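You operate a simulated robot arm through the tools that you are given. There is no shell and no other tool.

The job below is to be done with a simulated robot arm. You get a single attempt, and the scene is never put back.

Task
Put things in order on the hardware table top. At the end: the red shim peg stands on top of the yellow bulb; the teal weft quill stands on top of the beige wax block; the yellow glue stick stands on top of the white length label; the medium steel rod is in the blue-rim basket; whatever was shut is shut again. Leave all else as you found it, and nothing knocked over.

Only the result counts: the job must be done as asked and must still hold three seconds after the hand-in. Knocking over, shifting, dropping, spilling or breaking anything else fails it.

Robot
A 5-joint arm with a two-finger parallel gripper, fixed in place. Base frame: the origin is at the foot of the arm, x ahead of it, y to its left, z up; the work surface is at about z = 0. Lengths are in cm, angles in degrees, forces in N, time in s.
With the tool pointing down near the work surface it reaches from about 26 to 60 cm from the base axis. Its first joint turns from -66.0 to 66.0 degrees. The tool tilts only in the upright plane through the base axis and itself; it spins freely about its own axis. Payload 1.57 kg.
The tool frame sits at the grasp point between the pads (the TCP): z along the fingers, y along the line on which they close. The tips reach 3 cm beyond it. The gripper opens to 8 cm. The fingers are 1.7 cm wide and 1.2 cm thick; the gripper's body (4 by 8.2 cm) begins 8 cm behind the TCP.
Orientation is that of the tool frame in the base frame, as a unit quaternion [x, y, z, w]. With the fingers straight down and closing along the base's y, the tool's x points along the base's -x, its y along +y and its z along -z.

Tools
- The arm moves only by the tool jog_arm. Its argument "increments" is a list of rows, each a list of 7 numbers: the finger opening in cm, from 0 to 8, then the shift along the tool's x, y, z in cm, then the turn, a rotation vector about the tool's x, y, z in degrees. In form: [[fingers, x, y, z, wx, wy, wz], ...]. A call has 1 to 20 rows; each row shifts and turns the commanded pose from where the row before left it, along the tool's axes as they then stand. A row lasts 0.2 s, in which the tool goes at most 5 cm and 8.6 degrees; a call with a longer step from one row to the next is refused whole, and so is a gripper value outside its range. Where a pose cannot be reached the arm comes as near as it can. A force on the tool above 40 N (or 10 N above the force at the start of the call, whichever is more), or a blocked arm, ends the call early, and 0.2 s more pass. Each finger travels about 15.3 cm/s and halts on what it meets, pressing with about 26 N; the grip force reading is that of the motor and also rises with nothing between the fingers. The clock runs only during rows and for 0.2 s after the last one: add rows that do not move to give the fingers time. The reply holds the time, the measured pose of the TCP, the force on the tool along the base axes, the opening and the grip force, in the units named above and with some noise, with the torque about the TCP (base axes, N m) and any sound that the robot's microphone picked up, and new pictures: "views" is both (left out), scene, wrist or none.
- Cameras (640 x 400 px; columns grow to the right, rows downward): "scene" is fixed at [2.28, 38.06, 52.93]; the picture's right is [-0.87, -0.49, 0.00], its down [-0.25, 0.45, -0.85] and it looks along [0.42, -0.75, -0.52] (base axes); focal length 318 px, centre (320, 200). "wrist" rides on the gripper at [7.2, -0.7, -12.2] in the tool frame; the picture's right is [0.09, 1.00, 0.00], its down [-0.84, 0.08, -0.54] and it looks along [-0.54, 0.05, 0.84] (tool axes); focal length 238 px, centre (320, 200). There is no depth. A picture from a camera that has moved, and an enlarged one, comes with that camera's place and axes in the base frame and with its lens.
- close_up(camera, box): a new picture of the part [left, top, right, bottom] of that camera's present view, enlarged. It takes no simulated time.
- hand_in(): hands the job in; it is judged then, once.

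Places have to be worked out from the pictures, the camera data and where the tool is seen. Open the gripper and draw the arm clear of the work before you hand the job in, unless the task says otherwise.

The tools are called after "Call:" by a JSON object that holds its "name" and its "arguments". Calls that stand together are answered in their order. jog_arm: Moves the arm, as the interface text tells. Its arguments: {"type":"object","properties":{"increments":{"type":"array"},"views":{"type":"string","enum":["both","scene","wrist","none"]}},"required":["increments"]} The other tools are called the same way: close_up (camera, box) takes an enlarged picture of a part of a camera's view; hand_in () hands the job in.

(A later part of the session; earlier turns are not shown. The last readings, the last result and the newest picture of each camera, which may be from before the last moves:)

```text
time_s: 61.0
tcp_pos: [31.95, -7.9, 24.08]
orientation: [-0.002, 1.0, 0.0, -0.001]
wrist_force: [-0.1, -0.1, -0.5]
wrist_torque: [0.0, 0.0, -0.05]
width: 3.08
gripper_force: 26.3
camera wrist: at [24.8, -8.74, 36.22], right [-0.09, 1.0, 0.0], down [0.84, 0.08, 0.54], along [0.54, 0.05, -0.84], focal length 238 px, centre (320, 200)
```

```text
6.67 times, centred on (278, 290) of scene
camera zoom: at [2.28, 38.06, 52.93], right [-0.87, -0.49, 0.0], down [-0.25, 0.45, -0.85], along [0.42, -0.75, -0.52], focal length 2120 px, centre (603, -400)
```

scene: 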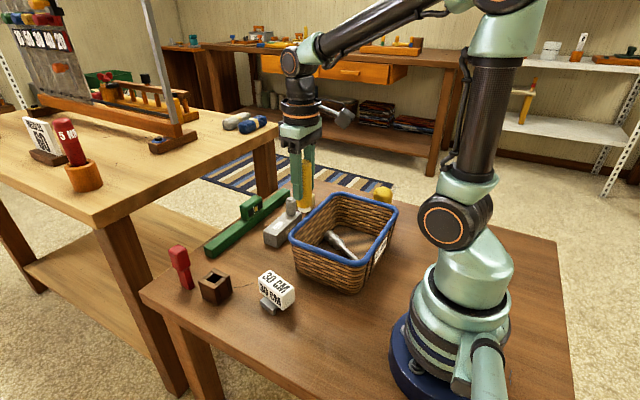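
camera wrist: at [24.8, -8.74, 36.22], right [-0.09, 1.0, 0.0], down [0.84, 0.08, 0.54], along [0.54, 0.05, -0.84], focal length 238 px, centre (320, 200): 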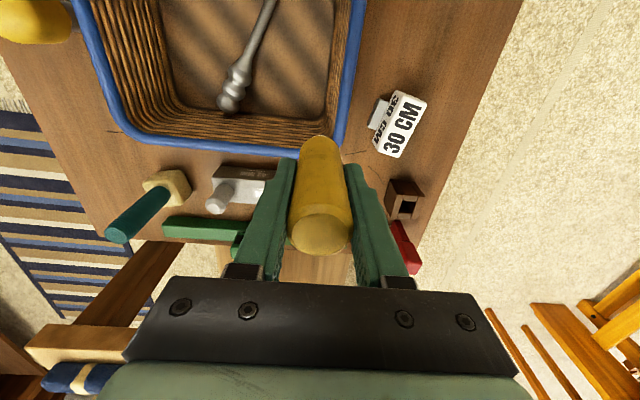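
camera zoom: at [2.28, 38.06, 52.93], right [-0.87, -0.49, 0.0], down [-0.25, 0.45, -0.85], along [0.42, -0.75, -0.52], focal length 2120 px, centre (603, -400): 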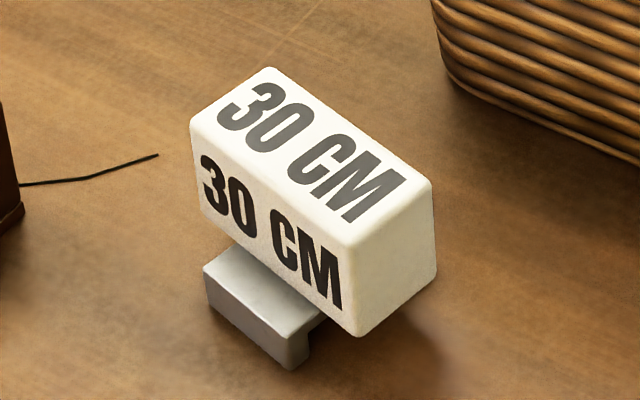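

The label's white top is about 7.2 × 3.2 cm, centre (32.4, 2.3), z≈6.0, its short side nearly along y. I carry the glue stick above it and lower to about 2.5 cm over it.

Call:
{"name": "jog_arm", "arguments": {"increments": [[0, -0.1, 1.5, 0, 0, 0, 0], [0, -0.1, 2.8, 0, 0, 0, 0], [0, -0.1, 2.8, 0, 0, 0, 0], [0, -0.1, 2.0, 0, 0, 0, 0], [0, -0.05, 1.1, 0, 0, 0, 0], [0, 0, 0, 2, 0, 0, 0], [0, 0, 0, 3, 0, 0, 0], [0, 0, 0, 2.5, 0, 0, 0], [0, 0, 0, 1.5, 0, 0, 0], [0, 0, 0, 0, 0, 0, 0]], "views": "both"}}

Call:
{"name": "close_up", "arguments": {"camera": "scene", "box": [240, 220, 320, 320]}}

Call:
{"name": "close_up", "arguments": {"camera": "wrist", "box": [250, 70, 390, 250]}}

```text
time_s: 63.2
tcp_pos: [32.43, 2.1, 15.02]
orientation: [0.0, 1.0, -0.001, -0.001]
wrist_force: [0.3, 0.5, -0.4]
wrist_torque: [0.03, 0.01, 0.02]
width: 3.06
gripper_force: 25.3
camera wrist: at [25.26, 1.37, 27.28], right [-0.09, 1.0, 0.0], down [0.84, 0.08, 0.54], along [0.54, 0.05, -0.84], focal length 238 px, centre (320, 200)
```

scene: 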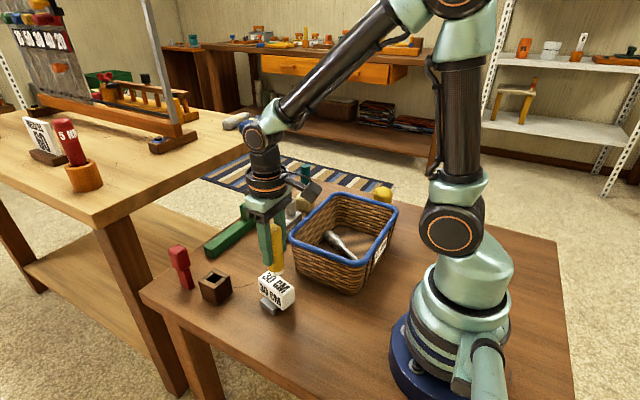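
wrist: 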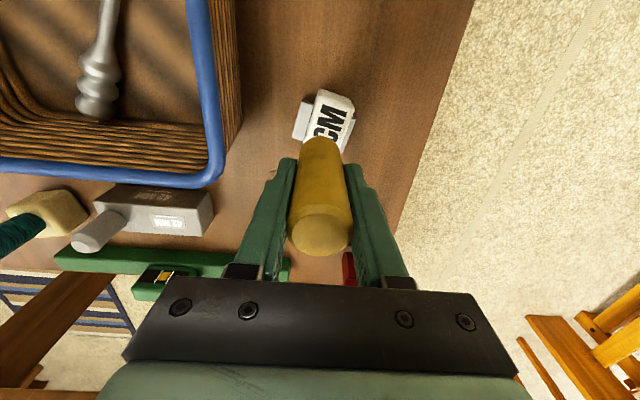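

```text
4.00 times, centred on (280, 270) of scene
camera zoom: at [2.28, 38.06, 52.93], right [-0.87, -0.49, 0.0], down [-0.25, 0.45, -0.85], along [0.42, -0.75, -0.52], focal length 1272 px, centre (480, -80)
```

zoom: 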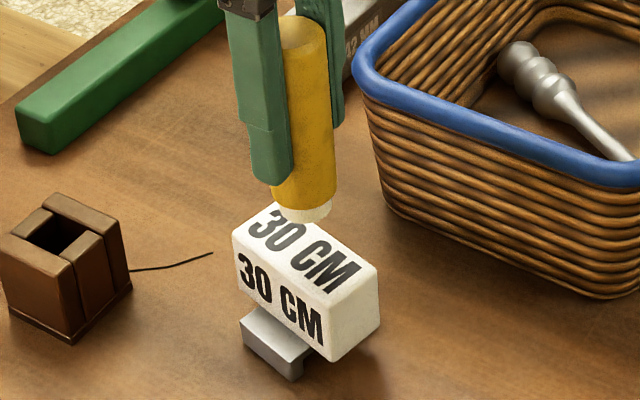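

```text
2.22 times, centred on (320, 160) of wrist
camera zoom: at [25.26, 1.37, 27.28], right [-0.09, 1.0, 0.0], down [0.84, 0.08, 0.54], along [0.54, 0.05, -0.84], focal length 530 px, centre (320, 289)
```

zoom: 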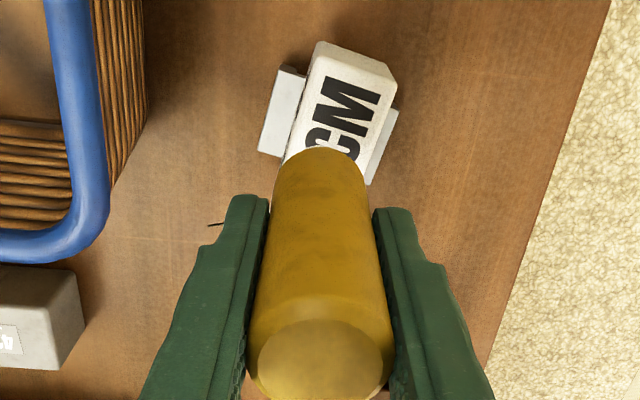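

The glue stick needs about +0.2 cm in y to be centred across the label. I correct and lower to just above contact.

Call:
{"name": "jog_arm", "arguments": {"increments": [[0, 0, 0.2, 0.8, 0, 0, 0], [0, 0, 0, 0.8, 0, 0, 0], [0, 0, 0, 0.4, 0, 0, 0], [0, 0, 0, 0, 0, 0, 0]], "views": "both"}}

Call:
{"name": "close_up", "arguments": {"camera": "scene", "box": [250, 240, 310, 320]}}

Call:
{"name": "close_up", "arguments": {"camera": "wrist", "box": [250, 70, 390, 250]}}

```text
time_s: 64.2
tcp_pos: [32.27, 2.45, 13.04]
orientation: [0.0, 1.0, 0.0, -0.001]
wrist_force: [-0.1, 0.3, -0.5]
wrist_torque: [-0.04, 0.05, -0.01]
width: 3.05
gripper_force: 26.2
camera wrist: at [25.23, 1.63, 25.24], right [-0.09, 1.0, 0.0], down [0.84, 0.08, 0.54], along [0.54, 0.05, -0.84], focal length 238 px, centre (320, 200)
```

scene: 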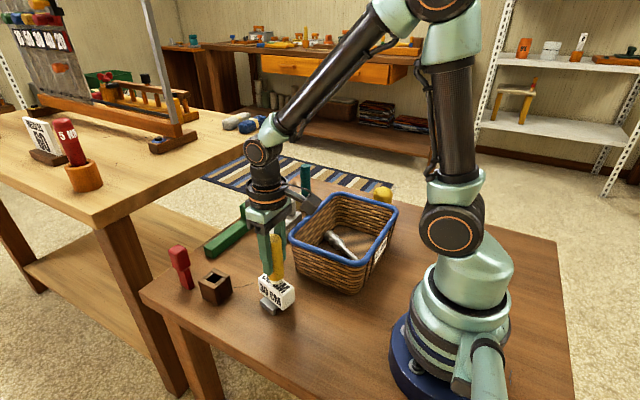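
wrist: 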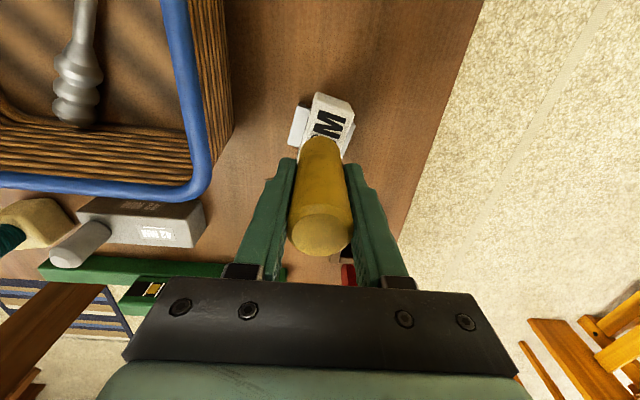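

```text
5.00 times, centred on (280, 280) of scene
camera zoom: at [2.28, 38.06, 52.93], right [-0.87, -0.49, 0.0], down [-0.25, 0.45, -0.85], along [0.42, -0.75, -0.52], focal length 1590 px, centre (520, -200)
```

zoom: 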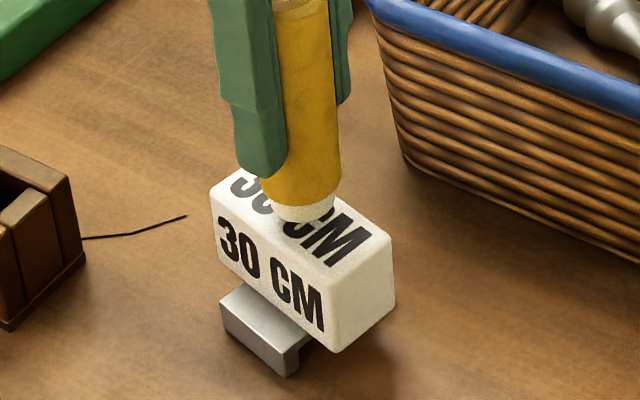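

```text
2.22 times, centred on (320, 160) of wrist
camera zoom: at [25.23, 1.63, 25.24], right [-0.09, 1.0, 0.0], down [0.84, 0.08, 0.54], along [0.54, 0.05, -0.84], focal length 530 px, centre (320, 289)
```

zoom: 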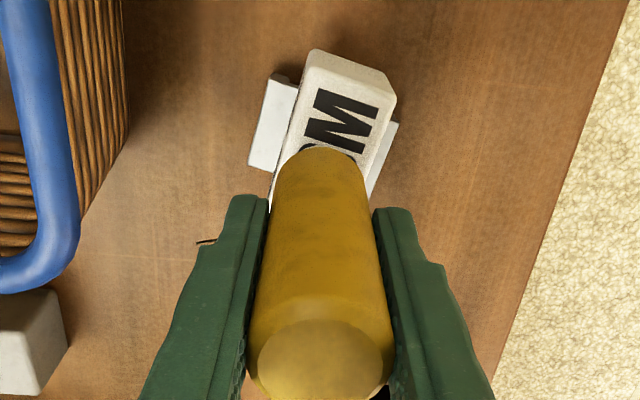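

The glue stick is centred over the label, about 0.6 cm above. I ease it down watching the force.

Call:
{"name": "jog_arm", "arguments": {"increments": [[0, 0, 0, 0.25, 0, 0, 0], [0, 0, 0, 0.1, 0, 0, 0], [0, 0, 0, 0, 0, 0, 0]], "views": "none"}}

Call:
{"name": "jog_arm", "arguments": {"increments": [[0, 0, 0, 0.12, 0, 0, 0], [0, 0, 0, 0, 0, 0, 0]], "views": "none"}}

```text
time_s: 65.0
tcp_pos: [32.29, 2.46, 12.64]
orientation: [-0.001, 1.0, 0.0, 0.0]
wrist_force: [-1.0, -0.5, -0.8]
wrist_torque: [0.0, 0.03, 0.01]
width: 3.09
gripper_force: 26.3
```

```text
time_s: 65.6
tcp_pos: [32.2, 2.44, 12.5]
orientation: [-0.001, 1.0, 0.0, -0.001]
wrist_force: [-0.5, -0.3, -0.8]
wrist_torque: [0.01, 0.0, 0.01]
width: 3.09
gripper_force: 26.0
```

No contact yet at TCP z≈12.5. I go on in 0.1 cm steps.

Call:
{"name": "jog_arm", "arguments": {"increments": [[0, 0, 0, 0.1, 0, 0, 0], [0, 0, 0, 0, 0, 0, 0]], "views": "none"}}

Call:
{"name": "jog_arm", "arguments": {"increments": [[0, 0, 0, 0.1, 0, 0, 0], [0, 0, 0, 0, 0, 0, 0]], "views": "scene"}}

Call:
{"name": "close_up", "arguments": {"camera": "scene", "box": [250, 240, 310, 320]}}

```text
time_s: 66.2
tcp_pos: [32.44, 2.35, 12.36]
orientation: [-0.001, 1.0, 0.0, -0.001]
wrist_force: [0.3, -0.6, -1.1]
wrist_torque: [0.02, 0.01, -0.01]
width: 3.09
gripper_force: 26.2
```

```text
time_s: 66.8
tcp_pos: [32.38, 2.41, 12.3]
orientation: [-0.001, 1.0, 0.001, -0.001]
wrist_force: [0.8, 0.0, -0.5]
wrist_torque: [0.02, 0.01, -0.02]
width: 3.05
gripper_force: 26.1
```

scene: 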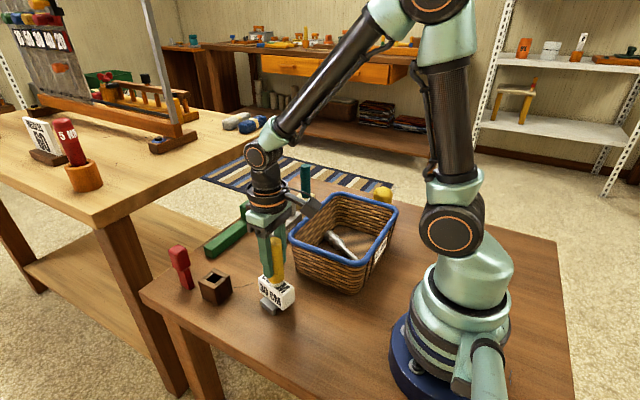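

```text
5.00 times, centred on (280, 280) of scene
camera zoom: at [2.28, 38.06, 52.93], right [-0.87, -0.49, 0.0], down [-0.25, 0.45, -0.85], along [0.42, -0.75, -0.52], focal length 1590 px, centre (520, -200)
```

zoom: 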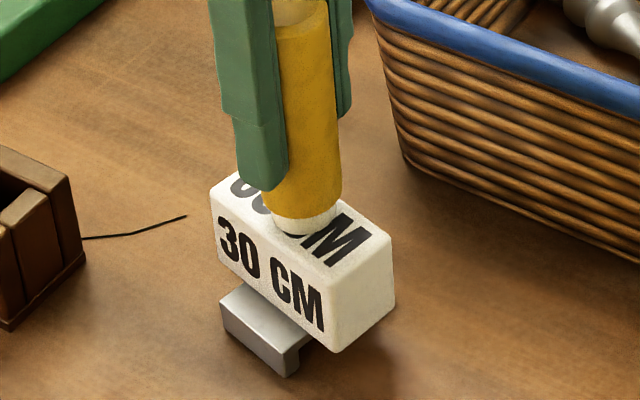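

Call:
{"name": "jog_arm", "arguments": {"increments": [[0, 0, 0, 0.1, 0, 0, 0], [0, 0, 0, 0, 0, 0, 0]], "views": "none"}}

Call:
{"name": "jog_arm", "arguments": {"increments": [[0, 0, 0, 0.1, 0, 0, 0], [0, 0, 0, 0, 0, 0, 0]], "views": "none"}}

```text
time_s: 67.4
tcp_pos: [32.32, 2.31, 12.29]
orientation: [-0.001, 1.0, 0.0, -0.002]
wrist_force: [-3.5, -0.7, 13.1]
wrist_torque: [0.0, 0.23, 0.0]
width: 3.06
gripper_force: 26.0
```

```text
time_s: 68.0
tcp_pos: [32.39, 2.45, 12.04]
orientation: [-0.001, 1.0, 0.0, 0.001]
wrist_force: [-1.6, 0.2, 19.7]
wrist_torque: [-0.02, 0.08, -0.01]
width: 3.02
gripper_force: 26.0
```

Contact is made (13–20 N). I back off slightly to relieve the force.

Call:
{"name": "jog_arm", "arguments": {"increments": [[0, 0, 0, -0.1, 0, 0, 0], [0, 0, 0, -0.05, 0, 0, 0], [0, 0, 0, 0, 0, 0, 0]], "views": "none"}}

```text
time_s: 68.8
tcp_pos: [32.16, 2.47, 12.12]
orientation: [-0.001, 1.0, 0.0, -0.003]
wrist_force: [-0.1, -0.1, -1.4]
wrist_torque: [-0.01, 0.04, 0.0]
width: 3.05
gripper_force: 26.4
```

Call:
{"name": "jog_arm", "arguments": {"increments": [[0, 0, 0, 0.05, 0, 0, 0], [0, 0, 0, 0, 0, 0, 0]], "views": "scene"}}

Call:
{"name": "close_up", "arguments": {"camera": "scene", "box": [250, 230, 310, 320]}}

```text
time_s: 69.4
tcp_pos: [32.39, 2.48, 12.35]
orientation: [0.0, 1.0, 0.001, -0.001]
wrist_force: [0.4, 0.4, -0.5]
wrist_torque: [-0.01, 0.01, -0.01]
width: 3.05
gripper_force: 25.6
```

scene: 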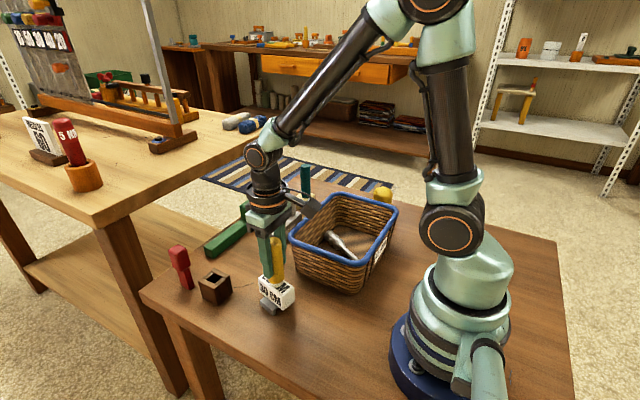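

```text
4.44 times, centred on (280, 275) of scene
camera zoom: at [2.28, 38.06, 52.93], right [-0.87, -0.49, 0.0], down [-0.25, 0.45, -0.85], along [0.42, -0.75, -0.52], focal length 1413 px, centre (498, -133)
```

zoom: 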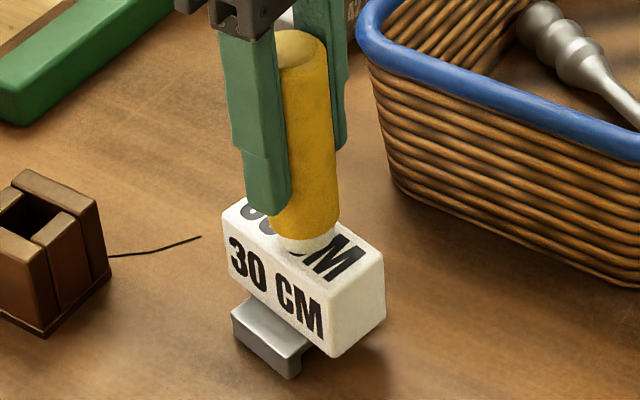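

The stick stands upright within about a millimetre of the label. I lower another 0.06 cm and open the fingers slowly.

Call:
{"name": "jog_arm", "arguments": {"increments": [[0, 0, 0, 0.06, 0, 0, 0], [0, 0, 0, 0, 0, 0, 0]], "views": "none"}}

```text
time_s: 70.0
tcp_pos: [32.31, 2.32, 12.28]
orientation: [-0.001, 1.0, 0.001, -0.001]
wrist_force: [-2.3, -0.9, 6.8]
wrist_torque: [-0.02, 0.06, -0.03]
width: 3.08
gripper_force: 25.7
```

Light contact (about 7 N). I open gradually now.

Call:
{"name": "jog_arm", "arguments": {"increments": [[3.0, 0, 0, 0, 0, 0, 0], [3.15, 0, 0, 0, 0, 0, 0], [3.4, 0, 0, 0, 0, 0, 0], [3.9, 0, 0, 0, 0, 0, 0], [4.6, 0, 0, 0, 0, 0, 0], [5.4, 0, 0, 0, 0, 0, 0], [5.8, 0, 0, 0, 0, 0, 0]], "views": "both"}}

Call:
{"name": "close_up", "arguments": {"camera": "scene", "box": [250, 230, 310, 320]}}

```text
time_s: 71.6
tcp_pos: [32.3, 2.36, 12.11]
orientation: [-0.001, 1.0, 0.0, 0.0]
wrist_force: [0.7, 0.4, -0.2]
wrist_torque: [0.02, 0.0, -0.02]
width: 5.8
gripper_force: 0.1
camera wrist: at [25.27, 1.65, 24.4], right [-0.09, 1.0, 0.0], down [0.84, 0.08, 0.54], along [0.54, 0.05, -0.84], focal length 238 px, centre (320, 200)
```

scene: 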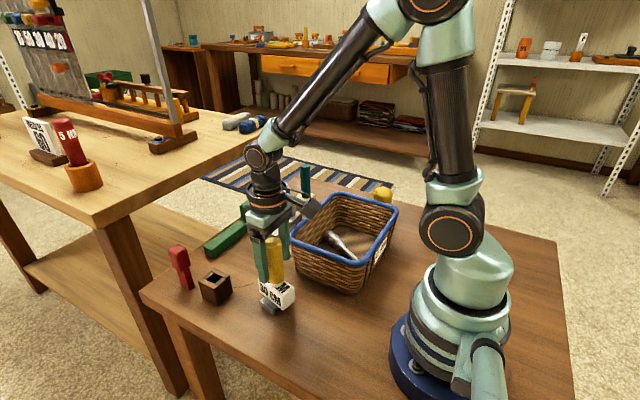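
wrist: 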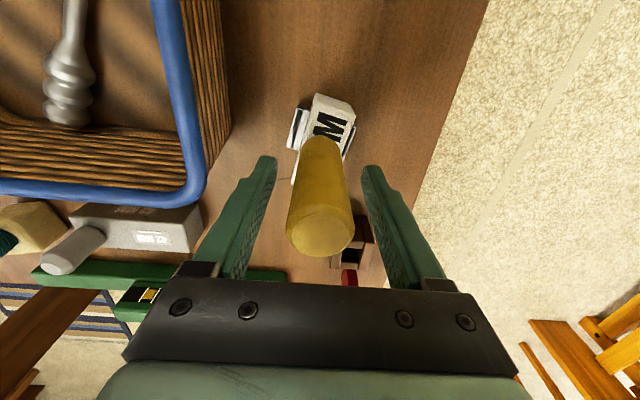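

```text
4.44 times, centred on (280, 275) of scene
camera zoom: at [2.28, 38.06, 52.93], right [-0.87, -0.49, 0.0], down [-0.25, 0.45, -0.85], along [0.42, -0.75, -0.52], focal length 1413 px, centre (498, -133)
```

zoom: 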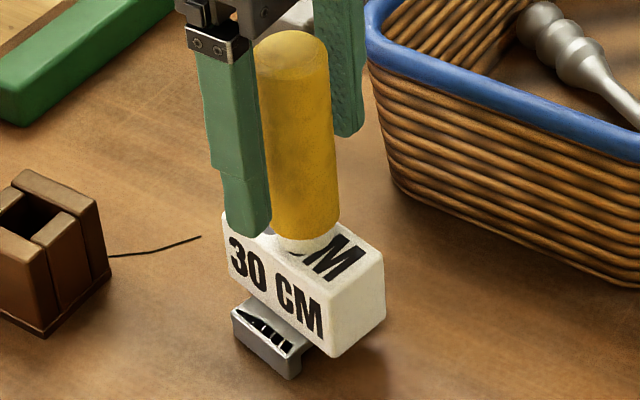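

The stick stands on the label by itself. I look closely at the foot, where dark marks appeared.

Call:
{"name": "close_up", "arguments": {"camera": "scene", "box": [255, 275, 300, 320]}}

Call:
{"name": "close_up", "arguments": {"camera": "wrist", "box": [270, 80, 370, 200]}}

```text
8.89 times, centred on (278, 298) of scene
camera zoom: at [2.28, 38.06, 52.93], right [-0.87, -0.49, 0.0], down [-0.25, 0.45, -0.85], along [0.42, -0.75, -0.52], focal length 2826 px, centre (698, -667)
```

zoom: 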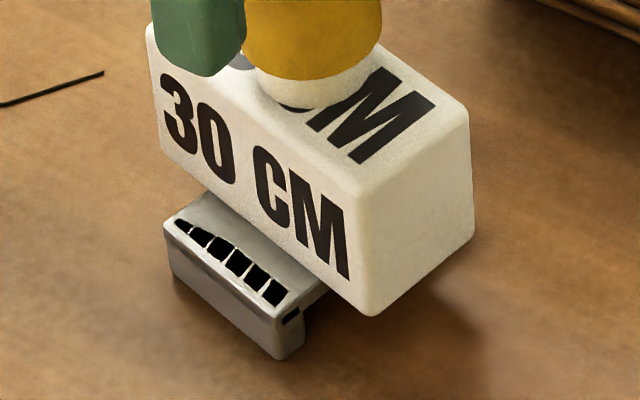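

```text
3.33 times, centred on (320, 140) of wrist
camera zoom: at [25.27, 1.65, 24.4], right [-0.09, 1.0, 0.0], down [0.84, 0.08, 0.54], along [0.54, 0.05, -0.84], focal length 794 px, centre (320, 400)
```

zoom: 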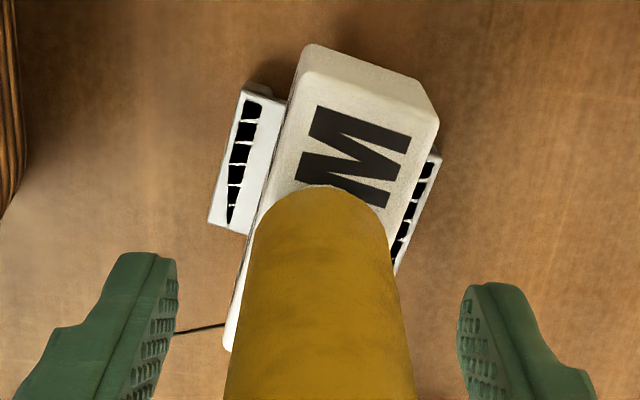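

The stick stands stable on the label; the foot marks look like a surface detail, nothing has moved. I rise straight up and go to look at the red peg near (52.5, 8.3).

Call:
{"name": "jog_arm", "arguments": {"increments": [[5.8, 0, 0, -2, 0, 0, 0], [5.8, 0, 0, -4, 0, 0, 0], [5.8, 0, 0, -4.5, 0, 0, 0], [5.8, 0, 0, -3.5, 0, 0, 0], [6, -3.5, 1.0, 0, 0, 0, 0], [6, -4.0, 1.2, 0, 0, 0, 0], [6, -4.0, 1.2, 0, 0, 0, 0], [6, -4.0, 1.2, 0, 0, 0, 0], [6, -3.5, 1.2, 0, 0, 0, 0], [6, 0, 0, 0, 0, 0, 0]], "views": "both"}}

Call:
{"name": "close_up", "arguments": {"camera": "wrist", "box": [240, 20, 440, 220]}}

Call:
{"name": "close_up", "arguments": {"camera": "scene", "box": [150, 230, 310, 330]}}

```text
time_s: 73.8
tcp_pos: [51.36, 8.09, 25.97]
orientation: [-0.001, 1.0, 0.0, -0.001]
wrist_force: [-0.7, 0.0, 0.0]
wrist_torque: [-0.02, -0.01, 0.02]
width: 6.0
gripper_force: 0.1
camera wrist: at [44.28, 7.52, 38.34], right [-0.09, 1.0, 0.0], down [0.84, 0.08, 0.54], along [0.54, 0.05, -0.84], focal length 238 px, centre (320, 200)
```

scene: 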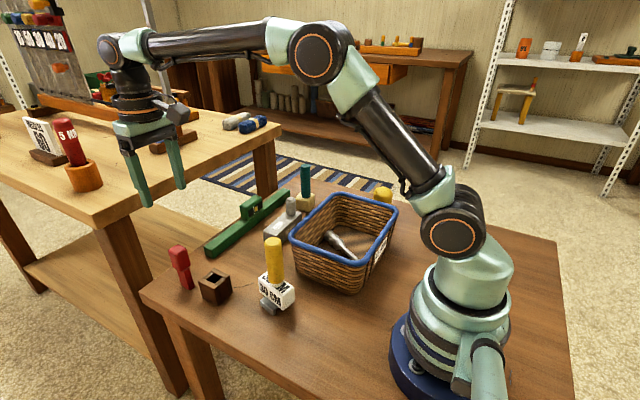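
wrist: 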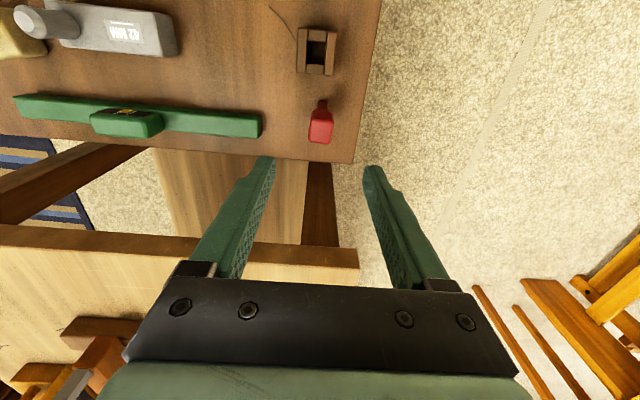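

```text
2.00 times, centred on (340, 120) of wrist
camera zoom: at [44.28, 7.52, 38.34], right [-0.09, 1.0, 0.0], down [0.84, 0.08, 0.54], along [0.54, 0.05, -0.84], focal length 477 px, centre (280, 360)
```

zoom: 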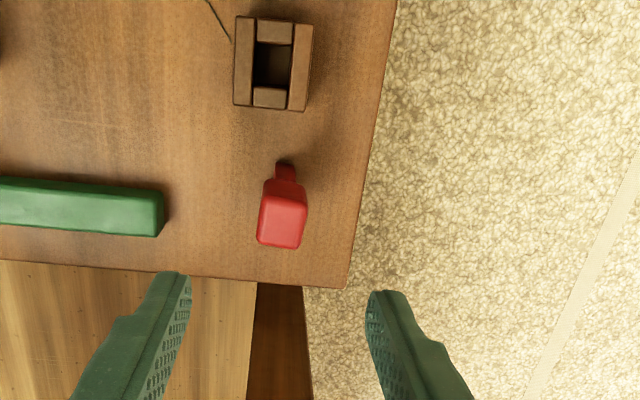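

```text
4.00 times, centred on (230, 280) of scene
camera zoom: at [2.28, 38.06, 52.93], right [-0.87, -0.49, 0.0], down [-0.25, 0.45, -0.85], along [0.42, -0.75, -0.52], focal length 1272 px, centre (680, -120)
```

zoom: 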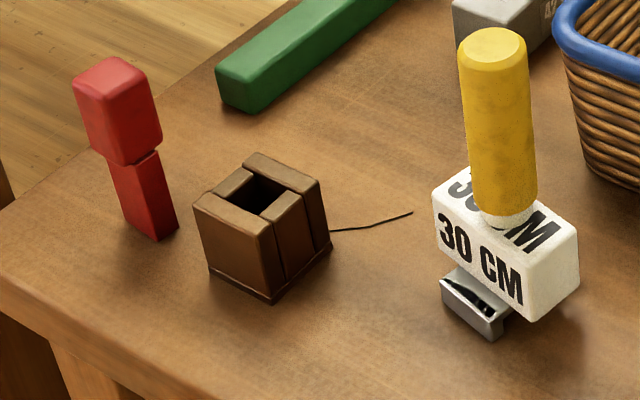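

The red peg is aligned with the axes: head about 2.7 cm square with top near z≈10.5, axis about (52.5, 8.4). I descend partway above it for a closer check.

Call:
{"name": "jog_arm", "arguments": {"increments": [[6, -1.1, 0.3, 3, 0, 0, 0], [6, 0, 0, 3.5, 0, 0, 0], [6, 0, 0, 2.5, 0, 0, 0], [6, 0, 0, 0, 0, 0, 0]], "views": "both"}}

Call:
{"name": "close_up", "arguments": {"camera": "wrist", "box": [270, 100, 370, 220]}}

Call:
{"name": "close_up", "arguments": {"camera": "scene", "box": [150, 200, 220, 300]}}

```text
time_s: 74.8
tcp_pos: [52.43, 8.44, 17.12]
orientation: [-0.001, 1.0, 0.0, -0.001]
wrist_force: [-0.5, -0.6, -0.6]
wrist_torque: [0.0, 0.0, 0.04]
width: 6.02
gripper_force: 0.1
camera wrist: at [45.38, 7.68, 29.32], right [-0.09, 1.0, 0.0], down [0.84, 0.08, 0.54], along [0.54, 0.05, -0.84], focal length 238 px, centre (320, 200)
```

scene: 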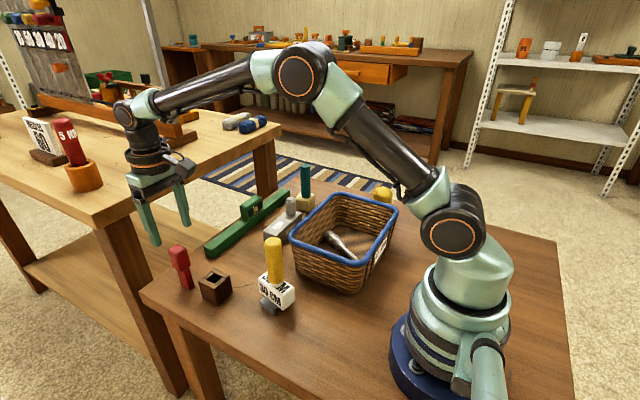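
wrist: 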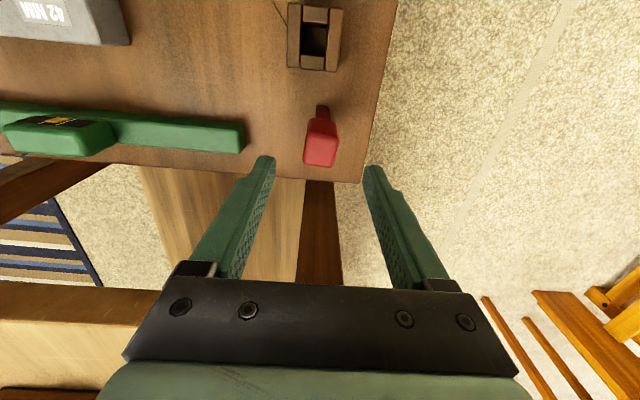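

```text
3.33 times, centred on (320, 160) of wrist
camera zoom: at [45.38, 7.68, 29.32], right [-0.09, 1.0, 0.0], down [0.84, 0.08, 0.54], along [0.54, 0.05, -0.84], focal length 794 px, centre (320, 333)
```

zoom: 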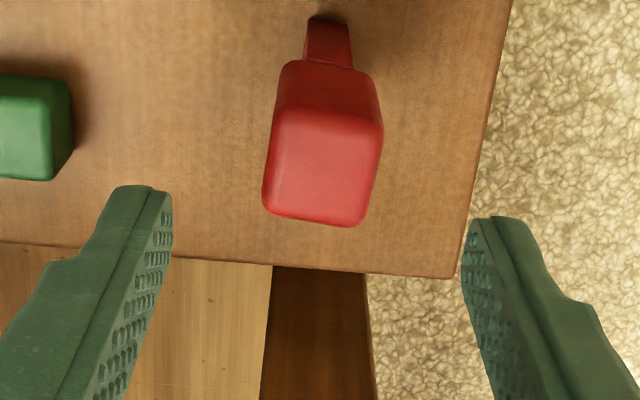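

```text
4.00 times, centred on (185, 250) of scene
camera zoom: at [2.28, 38.06, 52.93], right [-0.87, -0.49, 0.0], down [-0.25, 0.45, -0.85], along [0.42, -0.75, -0.52], focal length 1272 px, centre (860, 0)
```

zoom: 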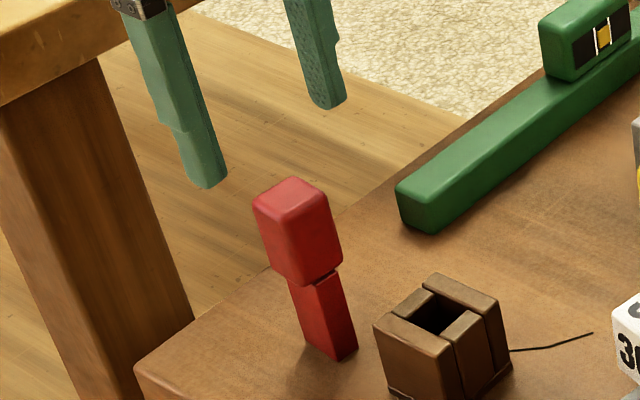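

The peg's head (about 2.6 cm wide in y, z≈6.3–10.5) sits under the gripper at (52.5, 8.4); its foot is a plate about 2.5 × 1.3 cm. I descend around the head.

Call:
{"name": "jog_arm", "arguments": {"increments": [[6, 0, -0.05, 3, 0, 0, 0], [6, 0, 0, 3, 0, 0, 0], [6, 0, 0, 2.3, 0, 0, 0], [6, 0, 0, 0, 0, 0, 0]], "views": "both"}}

Call:
{"name": "close_up", "arguments": {"camera": "scene", "box": [150, 200, 220, 300]}}

Call:
{"name": "close_up", "arguments": {"camera": "wrist", "box": [250, 110, 390, 290]}}

```text
time_s: 75.8
tcp_pos: [52.38, 8.48, 8.8]
orientation: [-0.001, 1.0, -0.001, -0.001]
wrist_force: [1.3, 0.5, 0.0]
wrist_torque: [-0.03, 0.0, 0.0]
width: 6.01
gripper_force: 0.1
camera wrist: at [45.33, 7.7, 21.04], right [-0.09, 1.0, 0.0], down [0.84, 0.08, 0.54], along [0.54, 0.05, -0.84], focal length 238 px, centre (320, 200)
```

scene: 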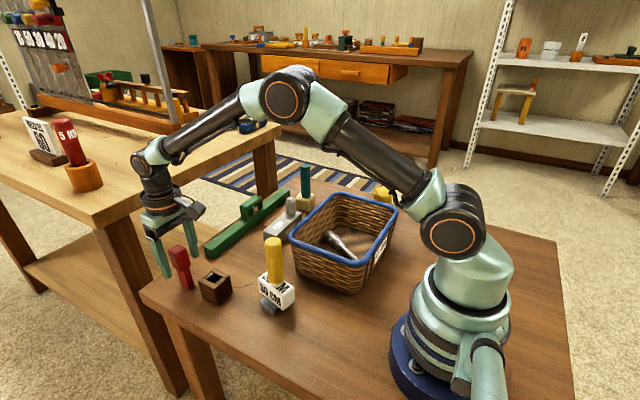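
wrist: 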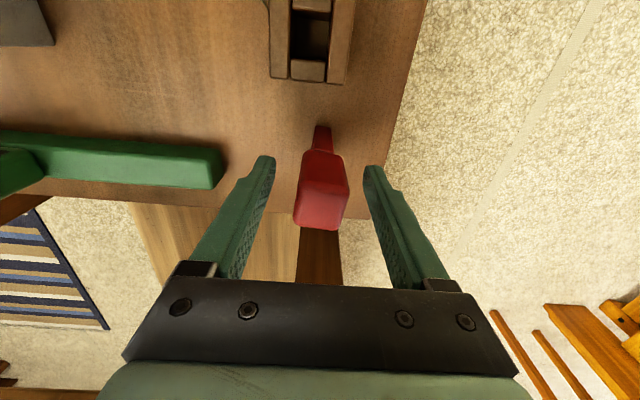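

```text
4.00 times, centred on (185, 250) of scene
camera zoom: at [2.28, 38.06, 52.93], right [-0.87, -0.49, 0.0], down [-0.25, 0.45, -0.85], along [0.42, -0.75, -0.52], focal length 1272 px, centre (860, 0)
```

zoom: 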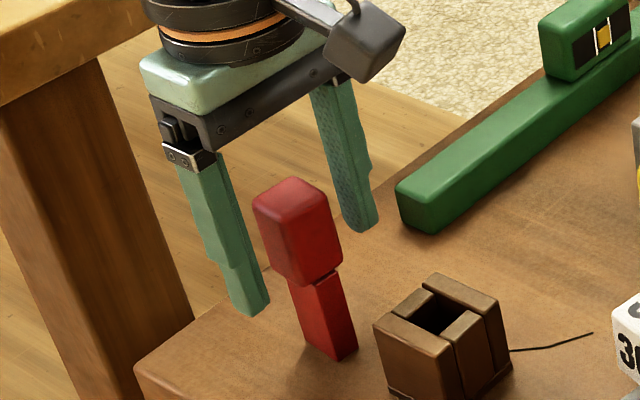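

```text
2.22 times, centred on (320, 200) of wrist
camera zoom: at [45.33, 7.7, 21.04], right [-0.09, 1.0, 0.0], down [0.84, 0.08, 0.54], along [0.54, 0.05, -0.84], focal length 530 px, centre (320, 200)
```

zoom: 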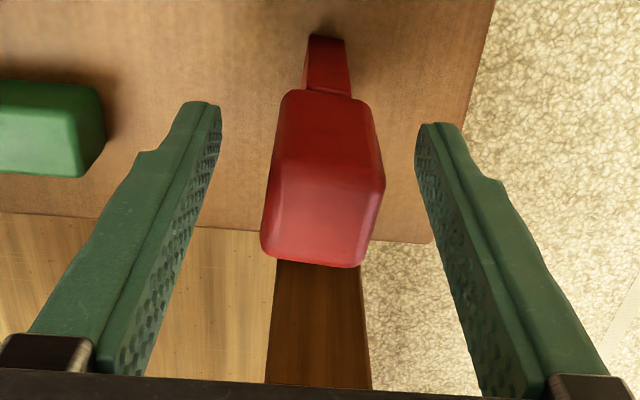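

The peg is centred between the fingers. I close gently and hold.

Call:
{"name": "jog_arm", "arguments": {"increments": [[4.5, 0, 0, 0, 0, 0, 0], [3.6, 0, 0, 0, 0, 0, 0], [3.1, 0, 0, 0, 0, 0, 0], [2.8, 0, 0, 0, 0, 0, 0], [2.5, 0, 0, 0, 0, 0, 0], [2.2, 0, 0, 0, 0, 0, 0], [1.8, 0, 0, 0, 0, 0, 0], [0, 0, 0, 0, 0, 0, 0], [0, 0, 0, 0, 0, 0, 0]], "views": "both"}}

Call:
{"name": "close_up", "arguments": {"camera": "scene", "box": [150, 200, 220, 300]}}

Call:
{"name": "close_up", "arguments": {"camera": "wrist", "box": [250, 110, 390, 290]}}

```text
time_s: 77.8
tcp_pos: [52.41, 8.37, 8.97]
orientation: [-0.001, 1.0, 0.0, -0.001]
wrist_force: [-0.5, -0.9, 0.2]
wrist_torque: [0.01, -0.03, 0.03]
width: 2.76
gripper_force: 25.9
camera wrist: at [45.34, 7.69, 21.08], right [-0.09, 1.0, 0.0], down [0.84, 0.08, 0.54], along [0.54, 0.05, -0.84], focal length 238 px, centre (320, 200)
```

scene: 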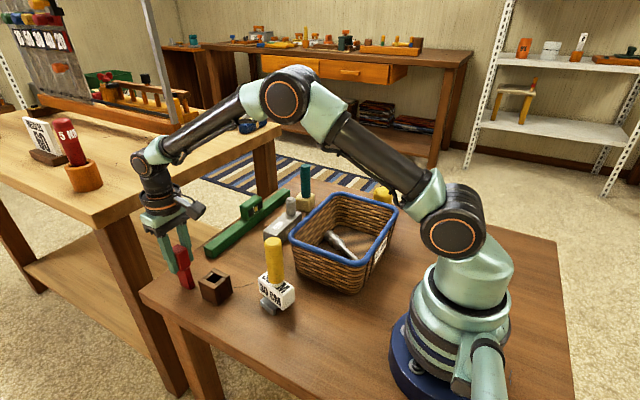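
wrist: 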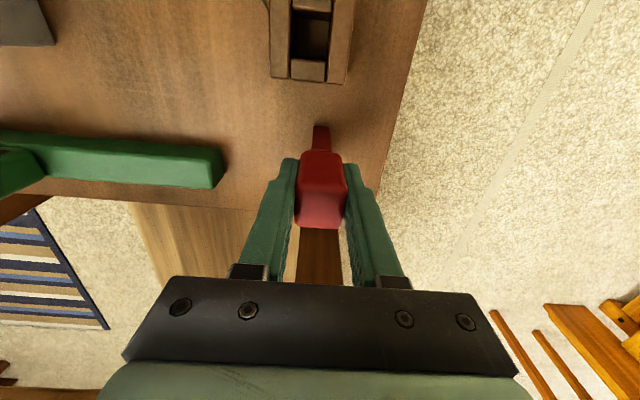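

```text
4.00 times, centred on (185, 250) of scene
camera zoom: at [2.28, 38.06, 52.93], right [-0.87, -0.49, 0.0], down [-0.25, 0.45, -0.85], along [0.42, -0.75, -0.52], focal length 1272 px, centre (860, 0)
```

zoom: 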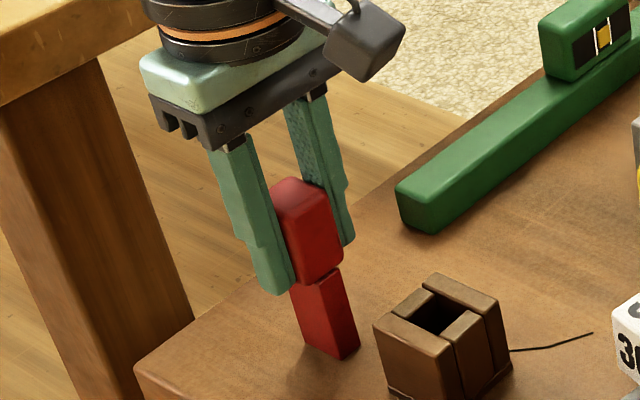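

```text
2.22 times, centred on (320, 200) of wrist
camera zoom: at [45.34, 7.69, 21.08], right [-0.09, 1.0, 0.0], down [0.84, 0.08, 0.54], along [0.54, 0.05, -0.84], focal length 530 px, centre (320, 200)
```

zoom: 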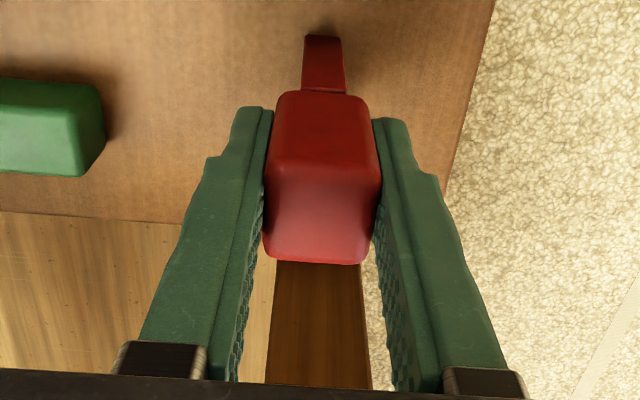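

Gripped firmly at 2.76 cm; the foot's centre is under the TCP within about a millimetre, and the foot is 8.85 cm below the TCP. I lift and start carrying it slowly across.

Call:
{"name": "jog_arm", "arguments": {"increments": [[0, 0, 0, -0.4, 0, 0, 0], [0, 0, 0, -1.2, 0, 0, 0], [0, 0, 0, -2.2, 0, 0, 0], [0, 0, 0, -3, 0, 0, 0], [0, 0, 0, -3, 0, 0, 0], [0, 0, 0, -3, 0, 0, 0], [0, 0, 0, -2, 0, 0, 0], [0, 0, 0, -1, 0, 0, 0], [0, 0.6, -0.8, 0, 0, 0, 0], [0, 1.2, -1.7, 0, 0, 0, 0], [0, 1.6, -2.3, 0, 0, 0, 0], [0, 1.6, -2.3, 0, 0, 0, 0], [0, 1.6, -2.3, 0, 0, 0, 0], [0, 1.6, -2.3, 0, 0, 0, 0], [0, 1.6, -2.3, 0, 0, 0, 0], [0, 1.6, -2.3, 0, 0, 0, 0], [0, 1.6, -2.3, 0, 0, 0, 0], [0, 1.6, -2.3, 0, 0, 0, 0], [0, 0.8, -1.2, 0, 0, 0, 0], [0, 0, 0, 0, 0, 0, 0]], "views": "both"}}

```text
time_s: 82.0
tcp_pos: [37.14, -13.64, 24.64]
orientation: [-0.002, 1.0, -0.001, -0.001]
wrist_force: [0.0, -0.6, -0.3]
wrist_torque: [-0.01, 0.01, -0.01]
width: 2.73
gripper_force: 25.5
camera wrist: at [30.03, -14.45, 36.92], right [-0.09, 1.0, 0.0], down [0.84, 0.08, 0.54], along [0.54, 0.05, -0.84], focal length 238 px, centre (320, 200)
```

scene: 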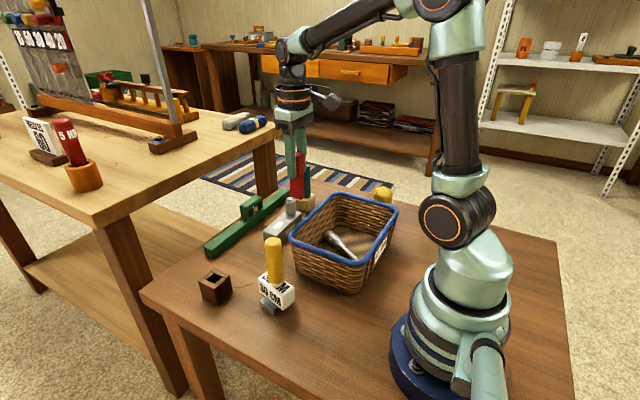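
wrist: 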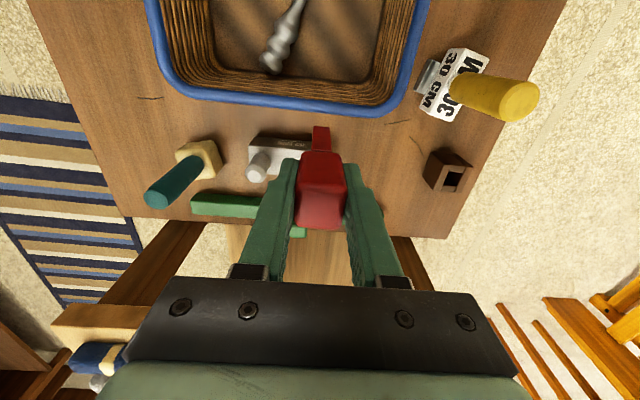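

The peg hangs straight and steady. I continue to a spot beside the bulb for a measuring view.

Call:
{"name": "jog_arm", "arguments": {"increments": [[0, 0.8, -0.9, 0, 0, 0, 0], [0, 1.6, -1.9, 0, 0, 0, 0], [0, 1.9, -2.3, 0, 0, 0, 0], [0, 1.9, -2.3, 0, 0, 0, 0], [0, 1.9, -2.3, 0, 0, 0, 0], [0, 1.9, -2.3, 0, 0, 0, 0], [0, 1.9, -2.2, 0, 0, 0, 0], [0, 1.2, -1.2, 0, 0, 0, 0], [0, 0, 0, 0, 0, 0, 0]], "views": "both"}}

Call:
{"name": "close_up", "arguments": {"camera": "wrist", "box": [190, 50, 310, 170]}}

Call:
{"name": "close_up", "arguments": {"camera": "scene", "box": [360, 175, 410, 215]}}

```text
time_s: 84.0
tcp_pos: [24.09, -28.99, 24.74]
orientation: [-0.001, 1.0, 0.0, 0.0]
wrist_force: [-0.4, 0.5, 0.0]
wrist_torque: [-0.03, 0.01, -0.02]
width: 2.74
gripper_force: 26.1
camera wrist: at [16.95, -29.89, 36.91], right [-0.09, 1.0, 0.0], down [0.84, 0.08, 0.54], along [0.54, 0.05, -0.84], focal length 238 px, centre (320, 200)
```

scene: 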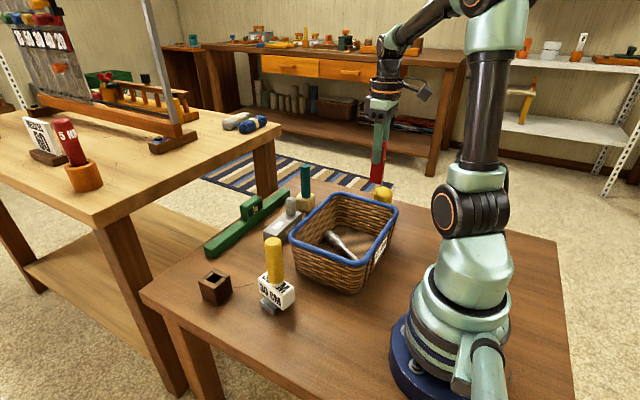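
wrist: 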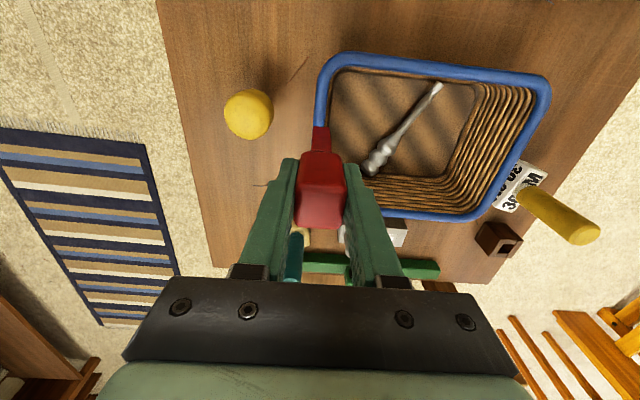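

```text
3.33 times, centred on (250, 110) of wrist
camera zoom: at [16.95, -29.89, 36.91], right [-0.09, 1.0, 0.0], down [0.84, 0.08, 0.54], along [0.54, 0.05, -0.84], focal length 794 px, centre (553, 500)
```

zoom: 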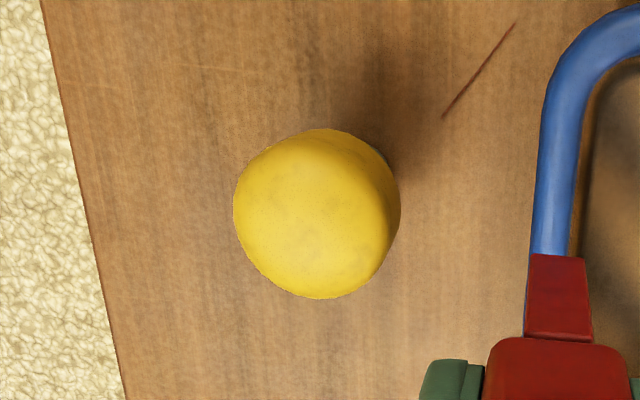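

```text
10.00 times, centred on (385, 195) of scene
camera zoom: at [2.28, 38.05, 52.93], right [-0.87, -0.49, 0.0], down [-0.25, 0.45, -0.85], along [0.42, -0.75, -0.52], focal length 3180 px, centre (-330, 250)
```

zoom: 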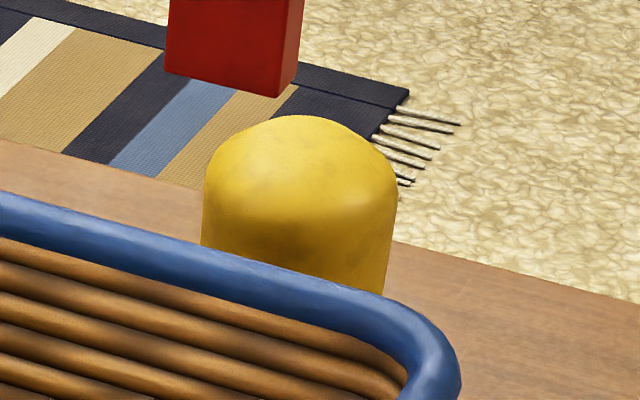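

The dome is rounded with a small plateau; axis estimates so far are about (24.4–24.6, −37.7 to −37.9). I pass over it at safe height to look from the other side for symmetry.

Call:
{"name": "jog_arm", "arguments": {"increments": [[0, 0, -1.5, 0, 0, 0, 0], [0, 0, -2.5, 0, 0, 0, 0], [0, 0, -3, 0, 0, 0, 0], [0, 0, -3, 0, 0, 0, 0], [0, 0, -3, 0, 0, 0, 0], [0, 0, -2, 0, 0, 0, 0], [0, 0, -1, 0, 0, 0, 0], [0, 0, 0, 0, 0, 0, 0]], "views": "both"}}

Call:
{"name": "close_up", "arguments": {"camera": "wrist", "box": [330, 40, 450, 160]}}

```text
time_s: 85.8
tcp_pos: [24.04, -45.02, 24.67]
orientation: [-0.001, 1.0, 0.001, -0.001]
wrist_force: [1.0, 0.4, -0.5]
wrist_torque: [0.0, 0.02, 0.01]
width: 2.73
gripper_force: 26.2
camera wrist: at [16.93, -45.84, 36.9], right [-0.09, 1.0, 0.0], down [0.84, 0.08, 0.54], along [0.54, 0.05, -0.84], focal length 238 px, centre (320, 200)
```

scene: 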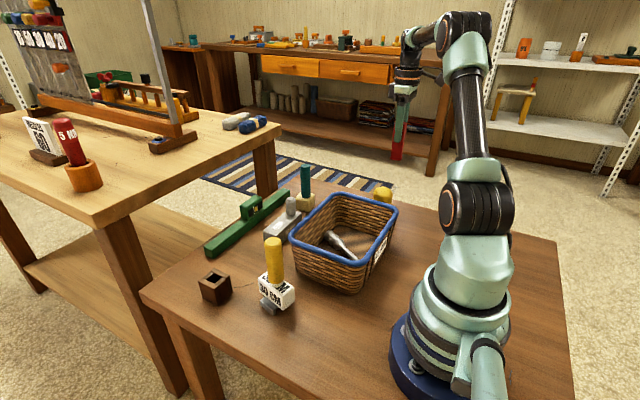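
wrist: 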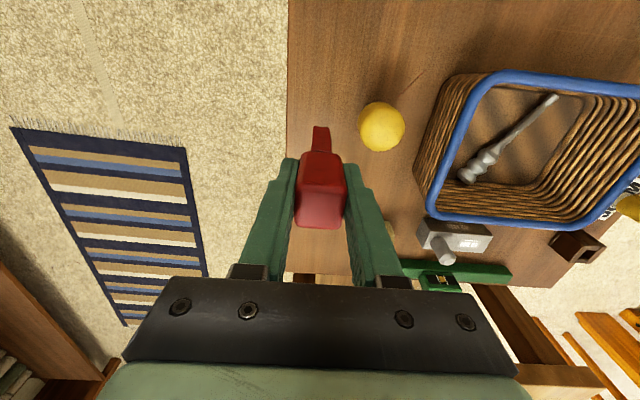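

```text
3.33 times, centred on (390, 100) of wrist
camera zoom: at [16.93, -45.84, 36.9], right [-0.09, 1.0, 0.0], down [0.84, 0.08, 0.54], along [0.54, 0.05, -0.84], focal length 794 px, centre (87, 533)
```

zoom: 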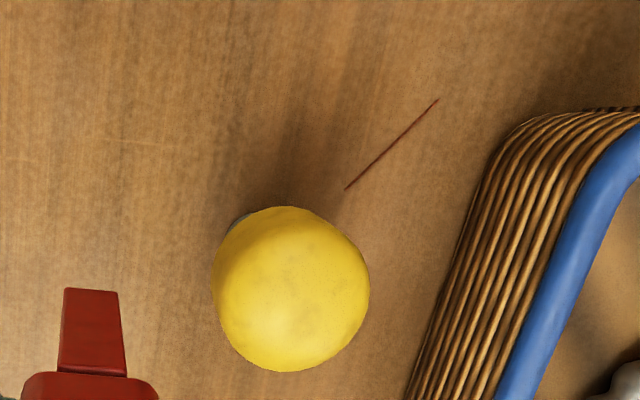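

Both side views agree on the bulb axis; relative to the camera-calibrated TCP I need to move +0.27 in x and +7.5 in y. I move there and lower to about 2.5 cm above the dome for an alignment check in both cameras.

Call:
{"name": "jog_arm", "arguments": {"increments": [[0, -0.07, 1.2, 0, 0, 0, 0], [0, -0.1, 2.5, 0, 0, 0, 0], [0, -0.1, 2.4, 0, 0, 0, 0], [0, 0, 1.4, 0, 0, 0, 0], [0, 0, 0, 1.0, 0, 0, 0], [0, 0, 0, 1.0, 0, 0, 0], [0, 0, 0, 0.5, 0, 0, 0], [0, 0, 0, 0, 0, 0, 0]], "views": "both"}}

Call:
{"name": "close_up", "arguments": {"camera": "wrist", "box": [260, 60, 380, 180]}}

Call:
{"name": "close_up", "arguments": {"camera": "scene", "box": [360, 170, 410, 215]}}

```text
time_s: 87.6
tcp_pos: [24.34, -37.52, 22.11]
orientation: [-0.001, 1.0, 0.0, 0.0]
wrist_force: [0.8, -0.1, -0.8]
wrist_torque: [-0.03, -0.01, -0.01]
width: 2.74
gripper_force: 26.3
camera wrist: at [17.23, -38.31, 34.41], right [-0.09, 1.0, 0.0], down [0.84, 0.08, 0.54], along [0.54, 0.05, -0.84], focal length 238 px, centre (320, 200)
```

scene: 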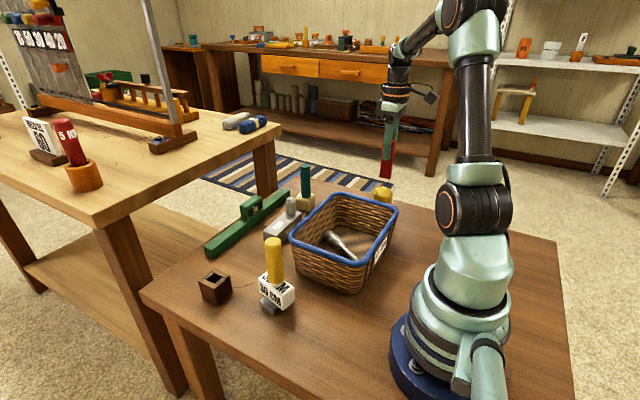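
wrist: 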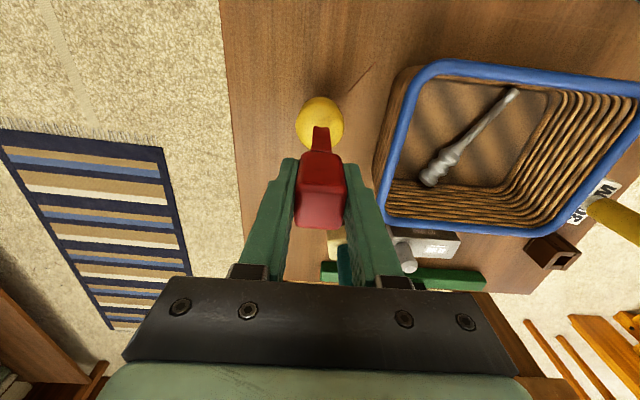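

```text
3.33 times, centred on (320, 120) of wrist
camera zoom: at [17.23, -38.31, 34.41], right [-0.09, 1.0, 0.0], down [0.84, 0.08, 0.54], along [0.54, 0.05, -0.84], focal length 794 px, centre (320, 467)
```

zoom: 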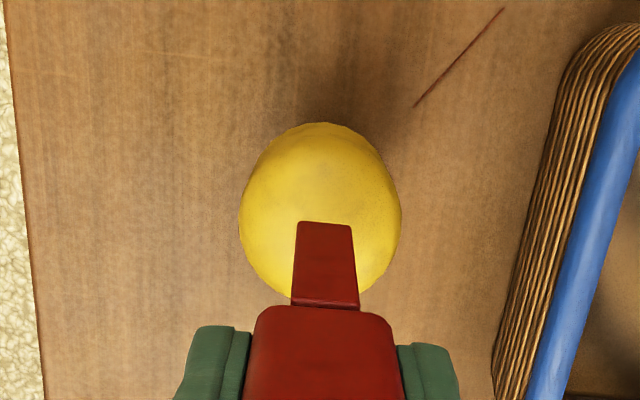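

```text
8.89 times, centred on (385, 192) of scene
camera zoom: at [2.28, 38.06, 52.93], right [-0.87, -0.49, 0.0], down [-0.25, 0.45, -0.85], along [0.42, -0.75, -0.52], focal length 2826 px, centre (-258, 267)
```

zoom: 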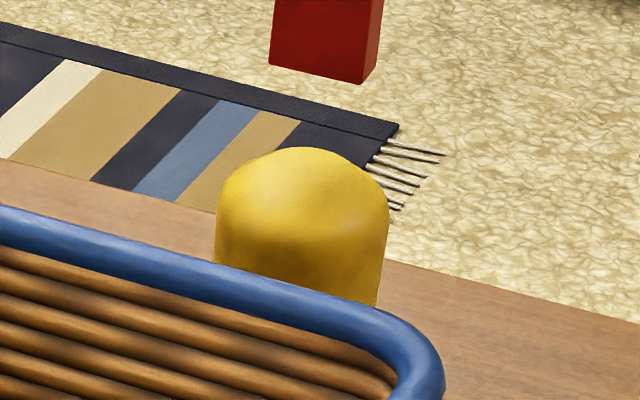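

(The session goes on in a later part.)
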